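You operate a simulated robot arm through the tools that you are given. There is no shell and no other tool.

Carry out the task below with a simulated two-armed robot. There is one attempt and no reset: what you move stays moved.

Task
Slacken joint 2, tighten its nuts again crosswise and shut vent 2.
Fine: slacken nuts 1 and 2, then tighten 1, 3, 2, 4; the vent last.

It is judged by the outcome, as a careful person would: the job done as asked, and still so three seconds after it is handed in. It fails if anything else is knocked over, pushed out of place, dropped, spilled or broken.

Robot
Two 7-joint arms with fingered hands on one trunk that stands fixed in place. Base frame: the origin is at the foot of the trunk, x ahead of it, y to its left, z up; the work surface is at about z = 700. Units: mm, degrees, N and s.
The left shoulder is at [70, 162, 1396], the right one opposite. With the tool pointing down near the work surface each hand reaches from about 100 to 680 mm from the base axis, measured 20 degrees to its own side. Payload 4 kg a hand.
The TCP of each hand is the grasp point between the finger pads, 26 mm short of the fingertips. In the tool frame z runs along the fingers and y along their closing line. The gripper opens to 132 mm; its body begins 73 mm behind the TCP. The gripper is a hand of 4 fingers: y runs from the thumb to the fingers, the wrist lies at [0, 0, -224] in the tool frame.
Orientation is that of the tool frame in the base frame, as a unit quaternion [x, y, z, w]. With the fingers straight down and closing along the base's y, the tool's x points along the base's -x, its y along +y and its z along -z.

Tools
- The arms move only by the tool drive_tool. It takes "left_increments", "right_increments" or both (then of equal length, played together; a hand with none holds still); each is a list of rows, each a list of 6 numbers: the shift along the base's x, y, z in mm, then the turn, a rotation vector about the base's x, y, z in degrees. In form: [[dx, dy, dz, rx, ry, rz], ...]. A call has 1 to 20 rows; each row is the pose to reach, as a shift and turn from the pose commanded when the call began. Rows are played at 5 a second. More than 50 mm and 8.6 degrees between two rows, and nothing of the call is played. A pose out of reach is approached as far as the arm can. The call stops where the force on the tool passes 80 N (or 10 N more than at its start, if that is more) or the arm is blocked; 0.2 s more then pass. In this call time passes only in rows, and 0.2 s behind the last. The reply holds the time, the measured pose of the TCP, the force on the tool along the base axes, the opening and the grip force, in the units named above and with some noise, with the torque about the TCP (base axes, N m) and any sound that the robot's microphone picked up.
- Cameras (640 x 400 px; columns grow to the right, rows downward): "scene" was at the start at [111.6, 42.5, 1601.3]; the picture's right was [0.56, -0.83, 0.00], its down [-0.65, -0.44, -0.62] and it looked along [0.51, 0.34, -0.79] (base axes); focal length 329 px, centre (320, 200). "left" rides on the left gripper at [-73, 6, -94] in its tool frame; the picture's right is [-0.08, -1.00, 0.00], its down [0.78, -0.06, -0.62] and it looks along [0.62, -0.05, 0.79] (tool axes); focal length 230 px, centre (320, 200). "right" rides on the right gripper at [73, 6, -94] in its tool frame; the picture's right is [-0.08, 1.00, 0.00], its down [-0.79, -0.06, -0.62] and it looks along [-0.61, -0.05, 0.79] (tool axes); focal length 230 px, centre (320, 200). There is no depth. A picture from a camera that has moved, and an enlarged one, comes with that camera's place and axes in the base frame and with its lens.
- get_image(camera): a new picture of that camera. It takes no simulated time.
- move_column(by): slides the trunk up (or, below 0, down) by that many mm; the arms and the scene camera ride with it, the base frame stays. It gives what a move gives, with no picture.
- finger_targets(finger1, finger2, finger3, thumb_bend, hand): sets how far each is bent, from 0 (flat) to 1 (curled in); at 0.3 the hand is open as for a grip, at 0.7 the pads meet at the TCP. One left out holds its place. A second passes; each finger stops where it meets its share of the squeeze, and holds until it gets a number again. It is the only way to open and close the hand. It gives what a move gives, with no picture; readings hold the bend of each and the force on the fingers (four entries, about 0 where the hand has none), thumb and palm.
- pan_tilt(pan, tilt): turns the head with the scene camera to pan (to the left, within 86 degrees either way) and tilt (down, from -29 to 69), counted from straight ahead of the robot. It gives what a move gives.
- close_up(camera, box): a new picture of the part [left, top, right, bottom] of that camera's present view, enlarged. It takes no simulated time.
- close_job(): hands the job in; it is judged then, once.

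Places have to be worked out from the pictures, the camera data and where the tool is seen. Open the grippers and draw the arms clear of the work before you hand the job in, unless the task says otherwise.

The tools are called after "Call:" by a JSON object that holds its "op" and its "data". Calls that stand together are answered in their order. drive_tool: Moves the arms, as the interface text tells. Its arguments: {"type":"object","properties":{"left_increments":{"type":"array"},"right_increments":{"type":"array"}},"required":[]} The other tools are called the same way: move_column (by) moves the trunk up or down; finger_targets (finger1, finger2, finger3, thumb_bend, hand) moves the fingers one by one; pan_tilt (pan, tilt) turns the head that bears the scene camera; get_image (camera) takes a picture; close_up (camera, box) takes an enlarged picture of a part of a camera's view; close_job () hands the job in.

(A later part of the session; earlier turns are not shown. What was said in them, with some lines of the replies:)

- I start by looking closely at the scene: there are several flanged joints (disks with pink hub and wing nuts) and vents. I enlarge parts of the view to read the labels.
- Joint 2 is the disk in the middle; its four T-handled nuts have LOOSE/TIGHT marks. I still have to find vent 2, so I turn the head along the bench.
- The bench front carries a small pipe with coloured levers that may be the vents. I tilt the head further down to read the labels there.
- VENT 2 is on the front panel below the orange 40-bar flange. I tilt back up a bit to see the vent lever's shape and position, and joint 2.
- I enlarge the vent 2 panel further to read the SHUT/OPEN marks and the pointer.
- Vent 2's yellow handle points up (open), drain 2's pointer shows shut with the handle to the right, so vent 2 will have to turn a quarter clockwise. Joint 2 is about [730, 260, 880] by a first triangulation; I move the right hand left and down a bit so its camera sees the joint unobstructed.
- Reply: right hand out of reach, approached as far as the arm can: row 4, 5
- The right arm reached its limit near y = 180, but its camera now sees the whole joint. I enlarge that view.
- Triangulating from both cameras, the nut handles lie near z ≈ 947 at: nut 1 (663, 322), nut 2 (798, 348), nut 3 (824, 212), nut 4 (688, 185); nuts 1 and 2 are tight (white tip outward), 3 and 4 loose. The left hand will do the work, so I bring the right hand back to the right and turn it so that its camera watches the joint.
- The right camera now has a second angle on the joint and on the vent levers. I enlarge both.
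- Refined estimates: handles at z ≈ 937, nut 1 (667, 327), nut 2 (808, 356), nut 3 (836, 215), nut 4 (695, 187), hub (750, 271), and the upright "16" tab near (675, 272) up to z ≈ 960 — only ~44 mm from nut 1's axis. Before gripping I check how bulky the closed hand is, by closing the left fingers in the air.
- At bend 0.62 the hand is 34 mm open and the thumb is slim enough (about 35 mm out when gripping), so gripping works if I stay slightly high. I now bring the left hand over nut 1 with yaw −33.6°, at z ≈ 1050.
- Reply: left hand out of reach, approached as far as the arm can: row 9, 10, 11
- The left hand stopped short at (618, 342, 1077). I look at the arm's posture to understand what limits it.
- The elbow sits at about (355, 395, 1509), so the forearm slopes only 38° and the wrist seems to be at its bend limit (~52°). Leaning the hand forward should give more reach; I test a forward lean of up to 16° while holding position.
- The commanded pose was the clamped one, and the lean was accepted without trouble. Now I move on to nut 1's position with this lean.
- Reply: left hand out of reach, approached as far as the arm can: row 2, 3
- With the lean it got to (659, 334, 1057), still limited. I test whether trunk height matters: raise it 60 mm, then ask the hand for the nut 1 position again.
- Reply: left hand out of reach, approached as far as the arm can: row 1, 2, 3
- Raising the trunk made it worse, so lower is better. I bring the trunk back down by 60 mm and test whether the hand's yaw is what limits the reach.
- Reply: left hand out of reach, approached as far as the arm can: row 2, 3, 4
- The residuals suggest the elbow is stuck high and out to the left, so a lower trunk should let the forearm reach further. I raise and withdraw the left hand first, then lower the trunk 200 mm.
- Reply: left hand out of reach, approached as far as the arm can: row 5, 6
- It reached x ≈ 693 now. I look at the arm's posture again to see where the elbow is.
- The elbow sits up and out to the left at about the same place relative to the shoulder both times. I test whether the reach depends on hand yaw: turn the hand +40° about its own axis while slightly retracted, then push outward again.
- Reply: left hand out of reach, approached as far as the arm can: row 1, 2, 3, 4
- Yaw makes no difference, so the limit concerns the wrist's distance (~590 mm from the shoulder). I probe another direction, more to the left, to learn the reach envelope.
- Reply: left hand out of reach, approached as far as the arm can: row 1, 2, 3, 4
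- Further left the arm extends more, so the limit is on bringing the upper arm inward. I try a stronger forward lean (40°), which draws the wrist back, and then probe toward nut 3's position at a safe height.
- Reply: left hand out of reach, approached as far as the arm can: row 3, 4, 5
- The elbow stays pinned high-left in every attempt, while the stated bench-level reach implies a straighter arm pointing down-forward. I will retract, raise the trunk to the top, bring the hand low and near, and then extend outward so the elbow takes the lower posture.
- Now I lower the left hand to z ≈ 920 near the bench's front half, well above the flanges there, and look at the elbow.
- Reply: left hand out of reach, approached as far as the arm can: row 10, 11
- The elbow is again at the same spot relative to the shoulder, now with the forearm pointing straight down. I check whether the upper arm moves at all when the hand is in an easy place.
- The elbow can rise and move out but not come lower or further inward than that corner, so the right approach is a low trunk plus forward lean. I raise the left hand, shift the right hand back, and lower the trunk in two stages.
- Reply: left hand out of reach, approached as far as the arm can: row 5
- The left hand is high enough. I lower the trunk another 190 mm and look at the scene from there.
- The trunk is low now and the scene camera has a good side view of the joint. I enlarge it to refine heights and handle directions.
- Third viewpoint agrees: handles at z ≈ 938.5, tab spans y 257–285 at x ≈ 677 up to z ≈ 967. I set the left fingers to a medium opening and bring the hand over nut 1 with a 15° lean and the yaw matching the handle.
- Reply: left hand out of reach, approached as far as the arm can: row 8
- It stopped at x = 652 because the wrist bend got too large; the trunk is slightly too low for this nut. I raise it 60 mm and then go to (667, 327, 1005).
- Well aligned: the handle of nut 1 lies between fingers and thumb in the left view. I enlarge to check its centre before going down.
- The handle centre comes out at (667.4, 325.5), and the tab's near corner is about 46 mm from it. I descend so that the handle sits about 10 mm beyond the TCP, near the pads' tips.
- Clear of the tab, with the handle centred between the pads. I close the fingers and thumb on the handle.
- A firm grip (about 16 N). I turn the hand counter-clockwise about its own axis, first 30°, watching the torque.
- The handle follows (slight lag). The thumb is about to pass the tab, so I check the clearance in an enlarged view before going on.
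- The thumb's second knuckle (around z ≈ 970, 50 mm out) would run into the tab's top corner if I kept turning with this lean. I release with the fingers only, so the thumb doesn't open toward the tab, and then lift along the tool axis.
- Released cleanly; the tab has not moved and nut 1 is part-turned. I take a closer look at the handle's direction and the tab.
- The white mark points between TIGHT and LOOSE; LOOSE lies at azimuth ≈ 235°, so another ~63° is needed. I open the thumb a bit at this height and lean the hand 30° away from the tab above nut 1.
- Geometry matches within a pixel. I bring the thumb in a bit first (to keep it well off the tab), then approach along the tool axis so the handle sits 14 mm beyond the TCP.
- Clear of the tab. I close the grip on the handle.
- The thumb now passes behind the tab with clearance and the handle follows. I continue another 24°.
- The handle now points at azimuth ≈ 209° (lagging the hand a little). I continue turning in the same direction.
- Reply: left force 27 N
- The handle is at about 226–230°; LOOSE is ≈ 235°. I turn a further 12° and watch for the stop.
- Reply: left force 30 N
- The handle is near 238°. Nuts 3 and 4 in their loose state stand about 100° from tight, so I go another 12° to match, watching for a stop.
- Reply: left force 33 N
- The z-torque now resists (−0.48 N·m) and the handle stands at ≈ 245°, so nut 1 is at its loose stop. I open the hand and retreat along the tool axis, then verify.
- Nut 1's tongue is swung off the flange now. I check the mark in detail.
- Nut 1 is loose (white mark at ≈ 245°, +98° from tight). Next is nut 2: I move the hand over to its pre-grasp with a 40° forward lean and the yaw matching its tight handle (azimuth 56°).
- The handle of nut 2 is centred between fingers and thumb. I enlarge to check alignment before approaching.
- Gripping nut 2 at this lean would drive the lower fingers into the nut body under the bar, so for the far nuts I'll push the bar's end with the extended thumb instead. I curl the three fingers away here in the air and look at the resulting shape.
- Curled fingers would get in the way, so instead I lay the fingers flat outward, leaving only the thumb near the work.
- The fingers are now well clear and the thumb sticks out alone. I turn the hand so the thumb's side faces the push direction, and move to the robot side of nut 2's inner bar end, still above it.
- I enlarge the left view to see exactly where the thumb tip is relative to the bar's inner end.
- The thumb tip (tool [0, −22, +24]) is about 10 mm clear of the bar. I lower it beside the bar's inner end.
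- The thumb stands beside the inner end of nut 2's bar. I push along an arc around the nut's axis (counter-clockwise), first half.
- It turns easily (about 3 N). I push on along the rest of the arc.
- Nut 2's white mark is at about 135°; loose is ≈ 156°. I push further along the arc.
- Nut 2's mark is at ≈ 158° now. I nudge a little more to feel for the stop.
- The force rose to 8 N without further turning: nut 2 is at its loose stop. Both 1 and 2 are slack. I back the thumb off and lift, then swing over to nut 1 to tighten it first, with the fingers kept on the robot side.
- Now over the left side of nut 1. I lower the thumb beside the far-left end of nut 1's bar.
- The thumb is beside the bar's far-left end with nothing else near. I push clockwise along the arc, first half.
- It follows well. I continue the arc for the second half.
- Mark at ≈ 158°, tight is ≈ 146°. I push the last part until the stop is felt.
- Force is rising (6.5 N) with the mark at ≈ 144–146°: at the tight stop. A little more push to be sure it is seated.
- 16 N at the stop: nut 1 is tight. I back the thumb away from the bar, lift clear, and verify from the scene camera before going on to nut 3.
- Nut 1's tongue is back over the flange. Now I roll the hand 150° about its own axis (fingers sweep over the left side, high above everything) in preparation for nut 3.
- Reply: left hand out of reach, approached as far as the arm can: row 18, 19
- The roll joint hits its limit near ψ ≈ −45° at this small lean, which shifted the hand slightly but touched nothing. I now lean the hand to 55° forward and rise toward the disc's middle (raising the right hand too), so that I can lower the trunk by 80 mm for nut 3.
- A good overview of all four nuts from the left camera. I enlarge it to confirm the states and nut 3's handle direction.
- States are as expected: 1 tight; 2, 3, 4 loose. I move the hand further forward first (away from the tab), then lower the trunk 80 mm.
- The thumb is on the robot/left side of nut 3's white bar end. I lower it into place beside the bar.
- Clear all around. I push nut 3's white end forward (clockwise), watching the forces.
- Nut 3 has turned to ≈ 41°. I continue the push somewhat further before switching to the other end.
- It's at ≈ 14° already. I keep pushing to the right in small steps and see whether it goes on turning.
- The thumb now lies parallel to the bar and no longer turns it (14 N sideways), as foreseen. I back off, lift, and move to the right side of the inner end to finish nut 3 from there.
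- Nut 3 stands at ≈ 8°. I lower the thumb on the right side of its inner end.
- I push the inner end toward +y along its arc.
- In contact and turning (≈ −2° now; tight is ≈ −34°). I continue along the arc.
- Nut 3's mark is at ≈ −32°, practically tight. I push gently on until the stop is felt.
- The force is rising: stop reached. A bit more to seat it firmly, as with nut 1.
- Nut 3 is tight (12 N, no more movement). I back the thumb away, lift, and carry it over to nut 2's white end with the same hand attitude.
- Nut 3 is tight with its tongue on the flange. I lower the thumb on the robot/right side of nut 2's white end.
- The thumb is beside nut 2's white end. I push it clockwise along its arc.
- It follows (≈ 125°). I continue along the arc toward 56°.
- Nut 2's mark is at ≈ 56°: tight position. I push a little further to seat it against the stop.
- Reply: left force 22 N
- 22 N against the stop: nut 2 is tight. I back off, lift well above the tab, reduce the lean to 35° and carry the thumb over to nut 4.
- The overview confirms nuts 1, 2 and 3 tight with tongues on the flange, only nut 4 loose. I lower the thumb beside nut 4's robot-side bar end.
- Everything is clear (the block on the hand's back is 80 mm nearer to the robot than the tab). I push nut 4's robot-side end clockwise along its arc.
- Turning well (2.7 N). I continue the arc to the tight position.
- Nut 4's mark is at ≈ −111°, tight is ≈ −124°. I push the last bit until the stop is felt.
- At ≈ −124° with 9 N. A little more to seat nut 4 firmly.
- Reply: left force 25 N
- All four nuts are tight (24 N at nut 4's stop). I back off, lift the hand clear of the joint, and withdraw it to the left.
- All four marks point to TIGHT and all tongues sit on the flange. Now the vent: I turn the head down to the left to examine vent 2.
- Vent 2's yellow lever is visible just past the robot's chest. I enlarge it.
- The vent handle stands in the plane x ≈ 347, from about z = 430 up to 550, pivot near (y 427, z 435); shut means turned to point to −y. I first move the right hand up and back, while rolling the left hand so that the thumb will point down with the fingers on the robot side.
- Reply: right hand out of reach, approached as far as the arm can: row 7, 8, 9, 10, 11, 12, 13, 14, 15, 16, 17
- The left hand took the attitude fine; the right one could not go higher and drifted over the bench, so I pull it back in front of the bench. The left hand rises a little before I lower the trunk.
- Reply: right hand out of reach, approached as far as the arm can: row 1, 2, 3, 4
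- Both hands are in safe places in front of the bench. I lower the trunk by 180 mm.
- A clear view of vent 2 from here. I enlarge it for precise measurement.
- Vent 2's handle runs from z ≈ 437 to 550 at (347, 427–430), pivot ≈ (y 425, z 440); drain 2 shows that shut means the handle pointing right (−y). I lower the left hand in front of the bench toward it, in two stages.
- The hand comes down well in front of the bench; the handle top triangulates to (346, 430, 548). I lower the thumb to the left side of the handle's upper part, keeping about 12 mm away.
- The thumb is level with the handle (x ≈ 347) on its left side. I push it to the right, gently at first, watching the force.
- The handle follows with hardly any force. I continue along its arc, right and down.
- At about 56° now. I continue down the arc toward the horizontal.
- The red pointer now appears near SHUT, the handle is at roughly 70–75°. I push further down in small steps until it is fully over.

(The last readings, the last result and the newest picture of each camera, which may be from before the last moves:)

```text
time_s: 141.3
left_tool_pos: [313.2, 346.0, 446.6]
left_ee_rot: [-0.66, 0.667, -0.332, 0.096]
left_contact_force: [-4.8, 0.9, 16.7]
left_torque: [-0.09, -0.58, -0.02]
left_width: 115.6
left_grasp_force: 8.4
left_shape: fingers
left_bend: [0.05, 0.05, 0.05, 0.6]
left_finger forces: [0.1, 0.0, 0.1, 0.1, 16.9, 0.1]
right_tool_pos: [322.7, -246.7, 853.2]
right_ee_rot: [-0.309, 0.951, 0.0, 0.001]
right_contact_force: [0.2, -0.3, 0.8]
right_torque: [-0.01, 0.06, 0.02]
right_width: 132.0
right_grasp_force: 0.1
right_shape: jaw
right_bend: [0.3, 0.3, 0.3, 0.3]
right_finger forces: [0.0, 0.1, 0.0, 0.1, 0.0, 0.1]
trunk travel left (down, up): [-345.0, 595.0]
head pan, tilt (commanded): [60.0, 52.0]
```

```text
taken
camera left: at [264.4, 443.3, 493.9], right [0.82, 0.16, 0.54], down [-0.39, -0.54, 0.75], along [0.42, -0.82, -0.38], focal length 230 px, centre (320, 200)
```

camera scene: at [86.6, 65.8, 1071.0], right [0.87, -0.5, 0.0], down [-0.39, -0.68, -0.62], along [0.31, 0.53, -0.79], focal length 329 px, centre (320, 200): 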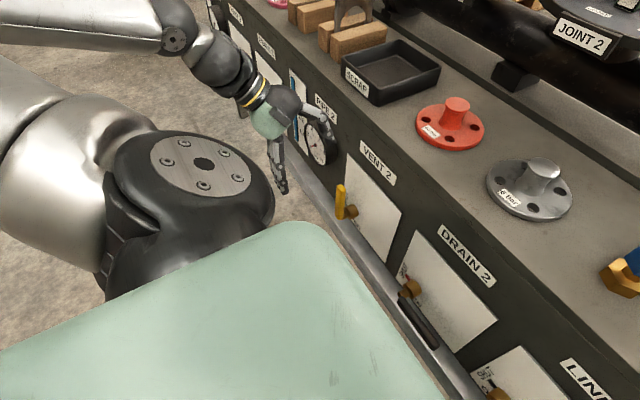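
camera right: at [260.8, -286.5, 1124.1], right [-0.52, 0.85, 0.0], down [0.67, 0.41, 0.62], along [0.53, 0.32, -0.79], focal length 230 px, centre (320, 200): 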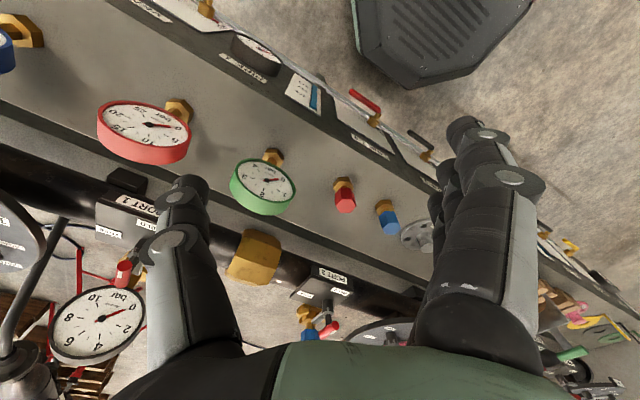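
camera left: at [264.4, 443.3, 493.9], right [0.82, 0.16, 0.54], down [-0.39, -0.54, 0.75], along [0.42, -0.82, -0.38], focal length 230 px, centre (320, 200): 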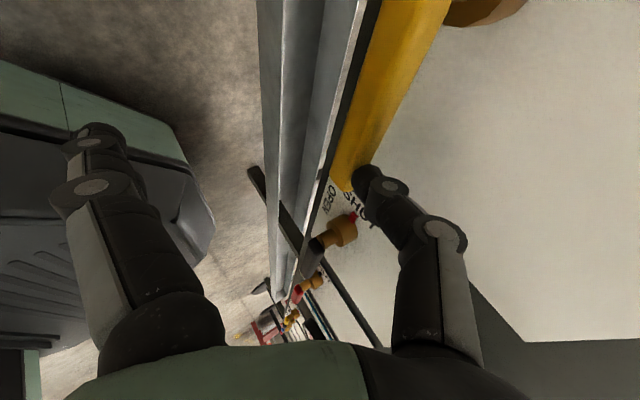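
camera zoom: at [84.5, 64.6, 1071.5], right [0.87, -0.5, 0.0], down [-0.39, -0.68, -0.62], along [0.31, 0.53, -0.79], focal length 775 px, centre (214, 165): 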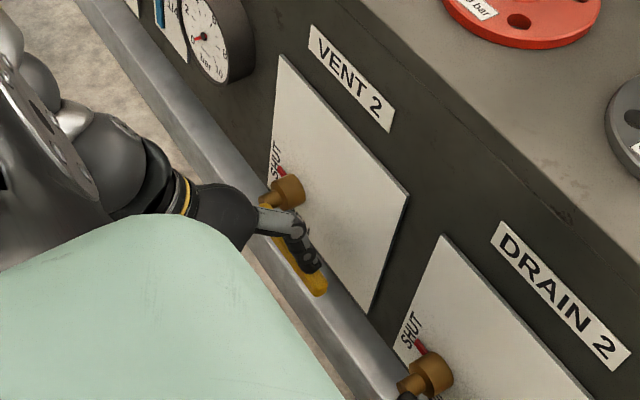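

The force rose to 17 N: the vent handle is at its stop, pointing right, with the pointer on SHUT. I lift the thumb off it and check.

Call:
{"op": "drive_tool", "data": {"left_increments": [[-1, 0, 10, 0, 0, 0], [-4, 0, 30, 0, 0, 0], [-12, 0, 60, 0, 0, 0], [-20, 5, 95, 0, 0, 0], [-25, 15, 135, 0, 0, 0]]}}

Call:
{"op": "close_up", "data": {"camera": "scene", "box": [290, 140, 450, 300]}}

Call:
{"op": "get_image", "data": {"camera": "left"}}

```text
time_s: 142.5
left_tool_pos: [301.8, 346.0, 506.3]
left_ee_rot: [-0.661, 0.667, -0.329, 0.096]
left_contact_force: [-0.9, -0.1, 0.5]
left_torque: [0.0, -0.02, 0.02]
left_width: 113.2
left_grasp_force: 0.1
left_shape: fingers
left_bend: [0.05, 0.05, 0.05, 0.6]
left_finger forces: [0.0, 0.0, 0.0, 0.0, 0.0, 0.1]
left hand out of reach, approached as far as the arm can: row 4, 5
right_tool_pos: [324.3, -246.0, 851.8]
right_ee_rot: [-0.309, 0.951, 0.0, 0.001]
right_contact_force: [0.2, 0.4, 0.1]
right_torque: [-0.04, 0.0, 0.01]
right_width: 131.6
right_grasp_force: 0.1
right_shape: jaw
right_bend: [0.3, 0.3, 0.3, 0.3]
right_finger forces: [0.0, 0.0, 0.0, 0.0, 0.0, 0.0]
trunk travel left (down, up): [-345.0, 595.0]
head pan, tilt (commanded): [60.0, 52.0]
```

```text
2.50 times, centred on (370, 220) of scene
camera zoom: at [86.3, 65.3, 1071.0], right [0.87, -0.5, 0.0], down [-0.39, -0.68, -0.62], along [0.31, 0.53, -0.79], focal length 823 px, centre (195, 150)
```

zoom: 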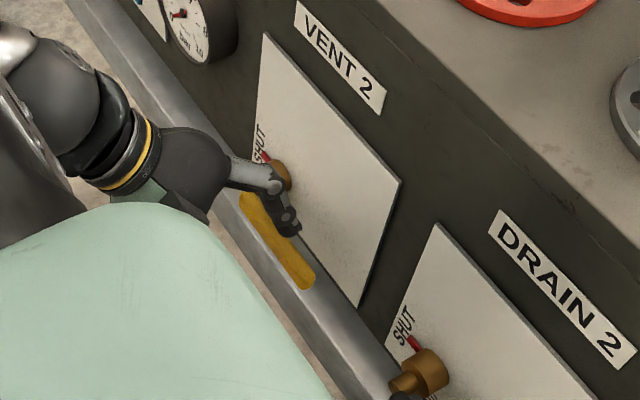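

```text
taken
camera left: at [252.8, 443.7, 552.7], right [0.83, 0.16, 0.54], down [-0.38, -0.54, 0.75], along [0.42, -0.82, -0.39], focal length 230 px, centre (320, 200)
```

left: 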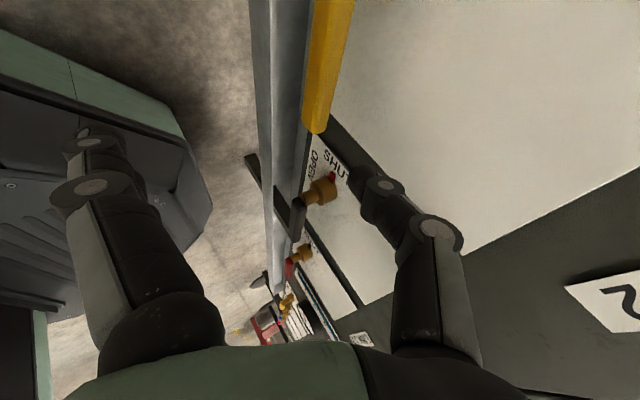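

The vent is shut: handle horizontal to the right, red pointer on SHUT, same as drain 2. I take the hand back to the left and up, clear of the bench.

Call:
{"op": "drive_tool", "data": {"left_increments": [[3, 35, 15, 0, 0, 0], [6, 72, 30, 0, 0, 0], [8, 105, 55, 0, 0, 0], [8, 124, 90, 0, 0, 0], [8, 126, 130, 0, 0, 0], [6, 126, 170, 0, 0, 0], [4, 126, 210, 0, 0, 0], [2, 126, 250, 0, 0, 0], [0, 126, 290, 0, 0, 0], [0, 126, 330, 0, 0, 0], [0, 126, 370, 0, 0, 0], [0, 126, 400, 0, 0, 0]]}}

Call:
{"op": "close_up", "data": {"camera": "scene", "box": [290, 140, 450, 300]}}

Call:
{"op": "get_image", "data": {"camera": "left"}}

```text
time_s: 145.1
left_tool_pos: [300.0, 472.8, 908.3]
left_ee_rot: [-0.66, 0.668, -0.329, 0.095]
left_contact_force: [-0.3, -0.1, 0.4]
left_torque: [0.02, 0.01, 0.0]
left_width: 113.1
left_grasp_force: 0.0
left_shape: fingers
left_bend: [0.05, 0.05, 0.05, 0.6]
left_finger forces: [0.0, 0.0, 0.0, 0.0, 0.0, 0.0]
right_tool_pos: [323.8, -246.6, 853.3]
right_ee_rot: [-0.309, 0.951, 0.0, 0.0]
right_contact_force: [-0.5, 0.5, 0.6]
right_torque: [0.01, -0.02, 0.02]
right_width: 131.8
right_grasp_force: 0.2
right_shape: jaw
right_bend: [0.3, 0.3, 0.3, 0.3]
right_finger forces: [0.0, 0.1, 0.1, 0.0, 0.0, 0.1]
trunk travel left (down, up): [-345.0, 595.0]
head pan, tilt (commanded): [60.0, 52.0]
```

```text
2.50 times, centred on (370, 220) of scene
camera zoom: at [86.3, 65.2, 1070.9], right [0.87, -0.5, 0.0], down [-0.39, -0.68, -0.62], along [0.31, 0.53, -0.79], focal length 823 px, centre (195, 150)
```

zoom: 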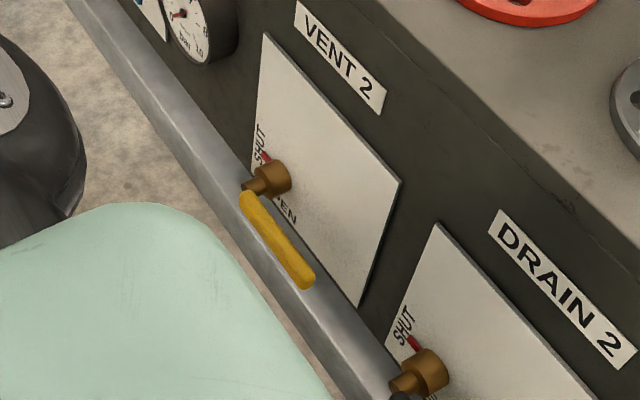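

```text
taken
camera left: at [251.1, 569.9, 955.2], right [0.83, 0.16, 0.54], down [-0.38, -0.54, 0.75], along [0.42, -0.82, -0.39], focal length 230 px, centre (320, 200)
```

left: 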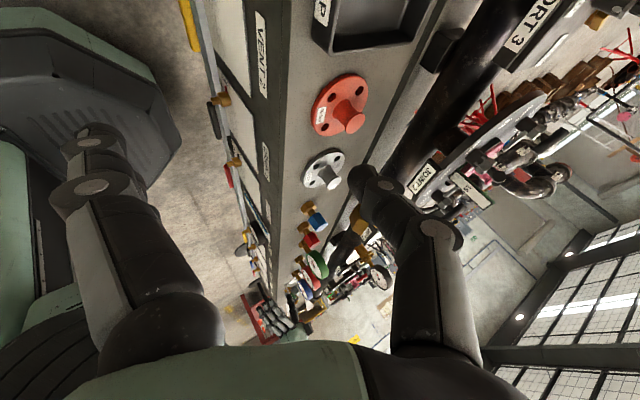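

Vent 2 is shut. I open the left hand and take a last look at joint 2 and the surroundings before handing in.

Call:
{"op": "finger_targets", "data": {"hand": "left", "finger1": 0.3, "finger2": 0.3, "finger3": 0.3, "thumb_bend": 0.3}}

Call:
{"op": "move_column", "data": {"by": 250}}

Call:
{"op": "pan_tilt", "data": {"pan": 18, "tilt": 38}}

Call:
{"op": "get_image", "data": {"camera": "scene"}}

Call:
{"op": "close_up", "data": {"camera": "scene", "box": [220, 90, 400, 250]}}

```text
time_s: 146.1
left_tool_pos: [300.8, 472.2, 907.8]
left_ee_rot: [-0.661, 0.667, -0.329, 0.096]
left_contact_force: [1.0, 0.3, -0.6]
left_torque: [-0.02, 0.01, 0.04]
left_width: 136.1
left_grasp_force: 0.0
left_shape: fingers
left_bend: [0.3, 0.3, 0.3, 0.3]
left_finger forces: [0.0, 0.1, 0.0, 0.0, 0.1, 0.0]
right_tool_pos: [323.7, -245.2, 851.5]
right_ee_rot: [-0.309, 0.951, 0.001, 0.0]
right_contact_force: [0.1, 0.5, 0.0]
right_torque: [-0.01, -0.02, 0.0]
right_width: 131.8
right_grasp_force: 0.2
right_shape: jaw
right_bend: [0.3, 0.3, 0.3, 0.3]
right_finger forces: [0.0, 0.0, 0.0, 0.0, 0.1, 0.0]
trunk travel left (down, up): [-345.0, 595.0]
head pan, tilt (commanded): [60.0, 52.0]
```

```text
time_s: 148.7
left_tool_pos: [300.4, 472.8, 1157.0]
left_ee_rot: [-0.661, 0.668, -0.328, 0.096]
left_contact_force: [-0.1, 0.4, -0.1]
left_torque: [0.0, -0.02, -0.02]
left_width: 136.8
left_grasp_force: 0.1
left_shape: fingers
left_bend: [0.3, 0.3, 0.3, 0.3]
left_finger forces: [0.0, 0.0, 0.1, 0.0, 0.1, 0.0]
right_tool_pos: [322.9, -246.0, 1101.4]
right_ee_rot: [-0.309, 0.951, 0.0, 0.0]
right_contact_force: [0.3, -0.2, -0.1]
right_torque: [0.01, -0.01, 0.0]
right_width: 132.0
right_grasp_force: 0.1
right_shape: jaw
right_bend: [0.3, 0.3, 0.3, 0.3]
right_finger forces: [0.1, 0.1, 0.1, 0.0, 0.0, 0.1]
trunk travel left (down, up): [-595.0, 345.0]
head pan, tilt (commanded): [60.0, 52.0]
```

```text
time_s: 149.8
left_tool_pos: [299.7, 471.9, 1157.4]
left_ee_rot: [-0.661, 0.668, -0.329, 0.096]
left_contact_force: [-0.1, 0.1, -0.6]
left_torque: [0.01, 0.02, 0.01]
left_width: 136.6
left_grasp_force: 0.0
left_shape: fingers
left_bend: [0.3, 0.3, 0.3, 0.3]
left_finger forces: [0.0, 0.0, 0.0, 0.0, 0.1, 0.1]
right_tool_pos: [322.9, -245.9, 1102.6]
right_ee_rot: [-0.308, 0.951, 0.0, 0.0]
right_contact_force: [0.0, -0.4, 0.0]
right_torque: [-0.04, -0.01, 0.01]
right_width: 131.8
right_grasp_force: 0.1
right_shape: jaw
right_bend: [0.3, 0.3, 0.3, 0.3]
right_finger forces: [0.0, 0.0, 0.0, 0.0, 0.0, 0.0]
trunk travel left (down, up): [-595.0, 345.0]
head pan, tilt (commanded): [18.0, 38.0]
```

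```text
taken
camera scene: at [130.8, 27.2, 1340.8], right [0.31, -0.95, 0.0], down [-0.59, -0.19, -0.79], along [0.75, 0.24, -0.62], focal length 329 px, centre (320, 200)
```

scene: 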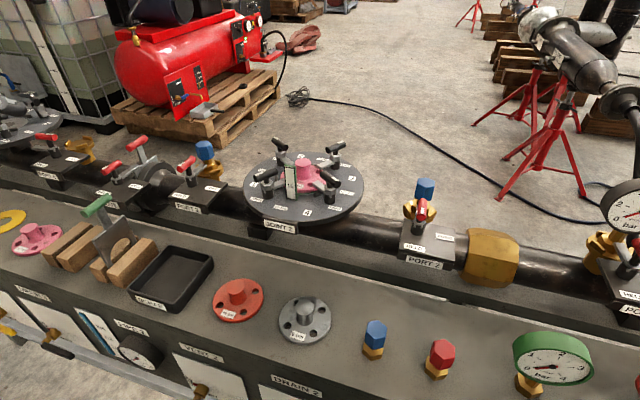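

```text
2.50 times, centred on (310, 170) of scene
camera zoom: at [130.8, 27.2, 1340.8], right [0.31, -0.95, 0.0], down [-0.59, -0.19, -0.79], along [0.75, 0.24, -0.62], focal length 823 px, centre (345, 275)
```

zoom: 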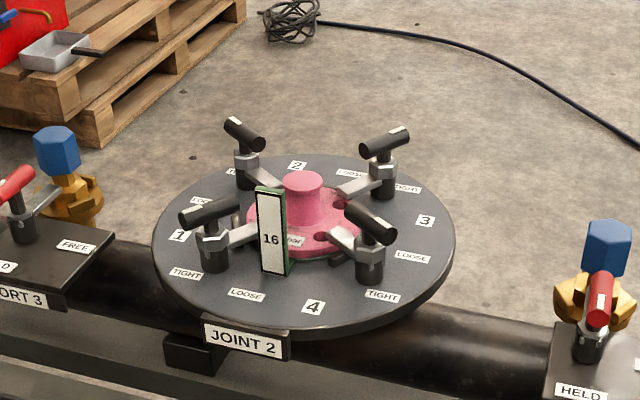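

All four marks of joint 2 point to TIGHT with the tongues on the flange. The tab and everything around are as before, vent 2 is shut, and both hands are open and clear of the work. I hand the job in.

Call:
{"op": "close_job", "data": {}}

```text
The job is handed in.
```

The job is handed in: joint 2 was slackened and tightened again crosswise, and vent 2 is shut. I don't have a verdict on it yet.

- **Slackening:** I slackened nut 1, then nut 2, each to its loose stop. Nuts 3 and 4 were already loose at the start.
- **Tightening:** I tightened the nuts in the order 1, 3, 2, 4. Each was pushed until it met its stop, with about 12 to 24 N on the handle. In the last pictures all four marks point to TIGHT and all four tongues sit on the flange.
- **Vent 2:** I shut it last. Its handle points to the right like drain 2's, and its red pointer is on SHUT.
- **Nut 1, first try:** I gripped nut 1 first and turned it about a quarter of the way, then let go because the thumb would have hit the upright "16" tab. I finished it from a different angle. The tab looks unmoved in the pictures.
- **End state:** I saw nothing else disturbed. Both hands are open and clear of the work.
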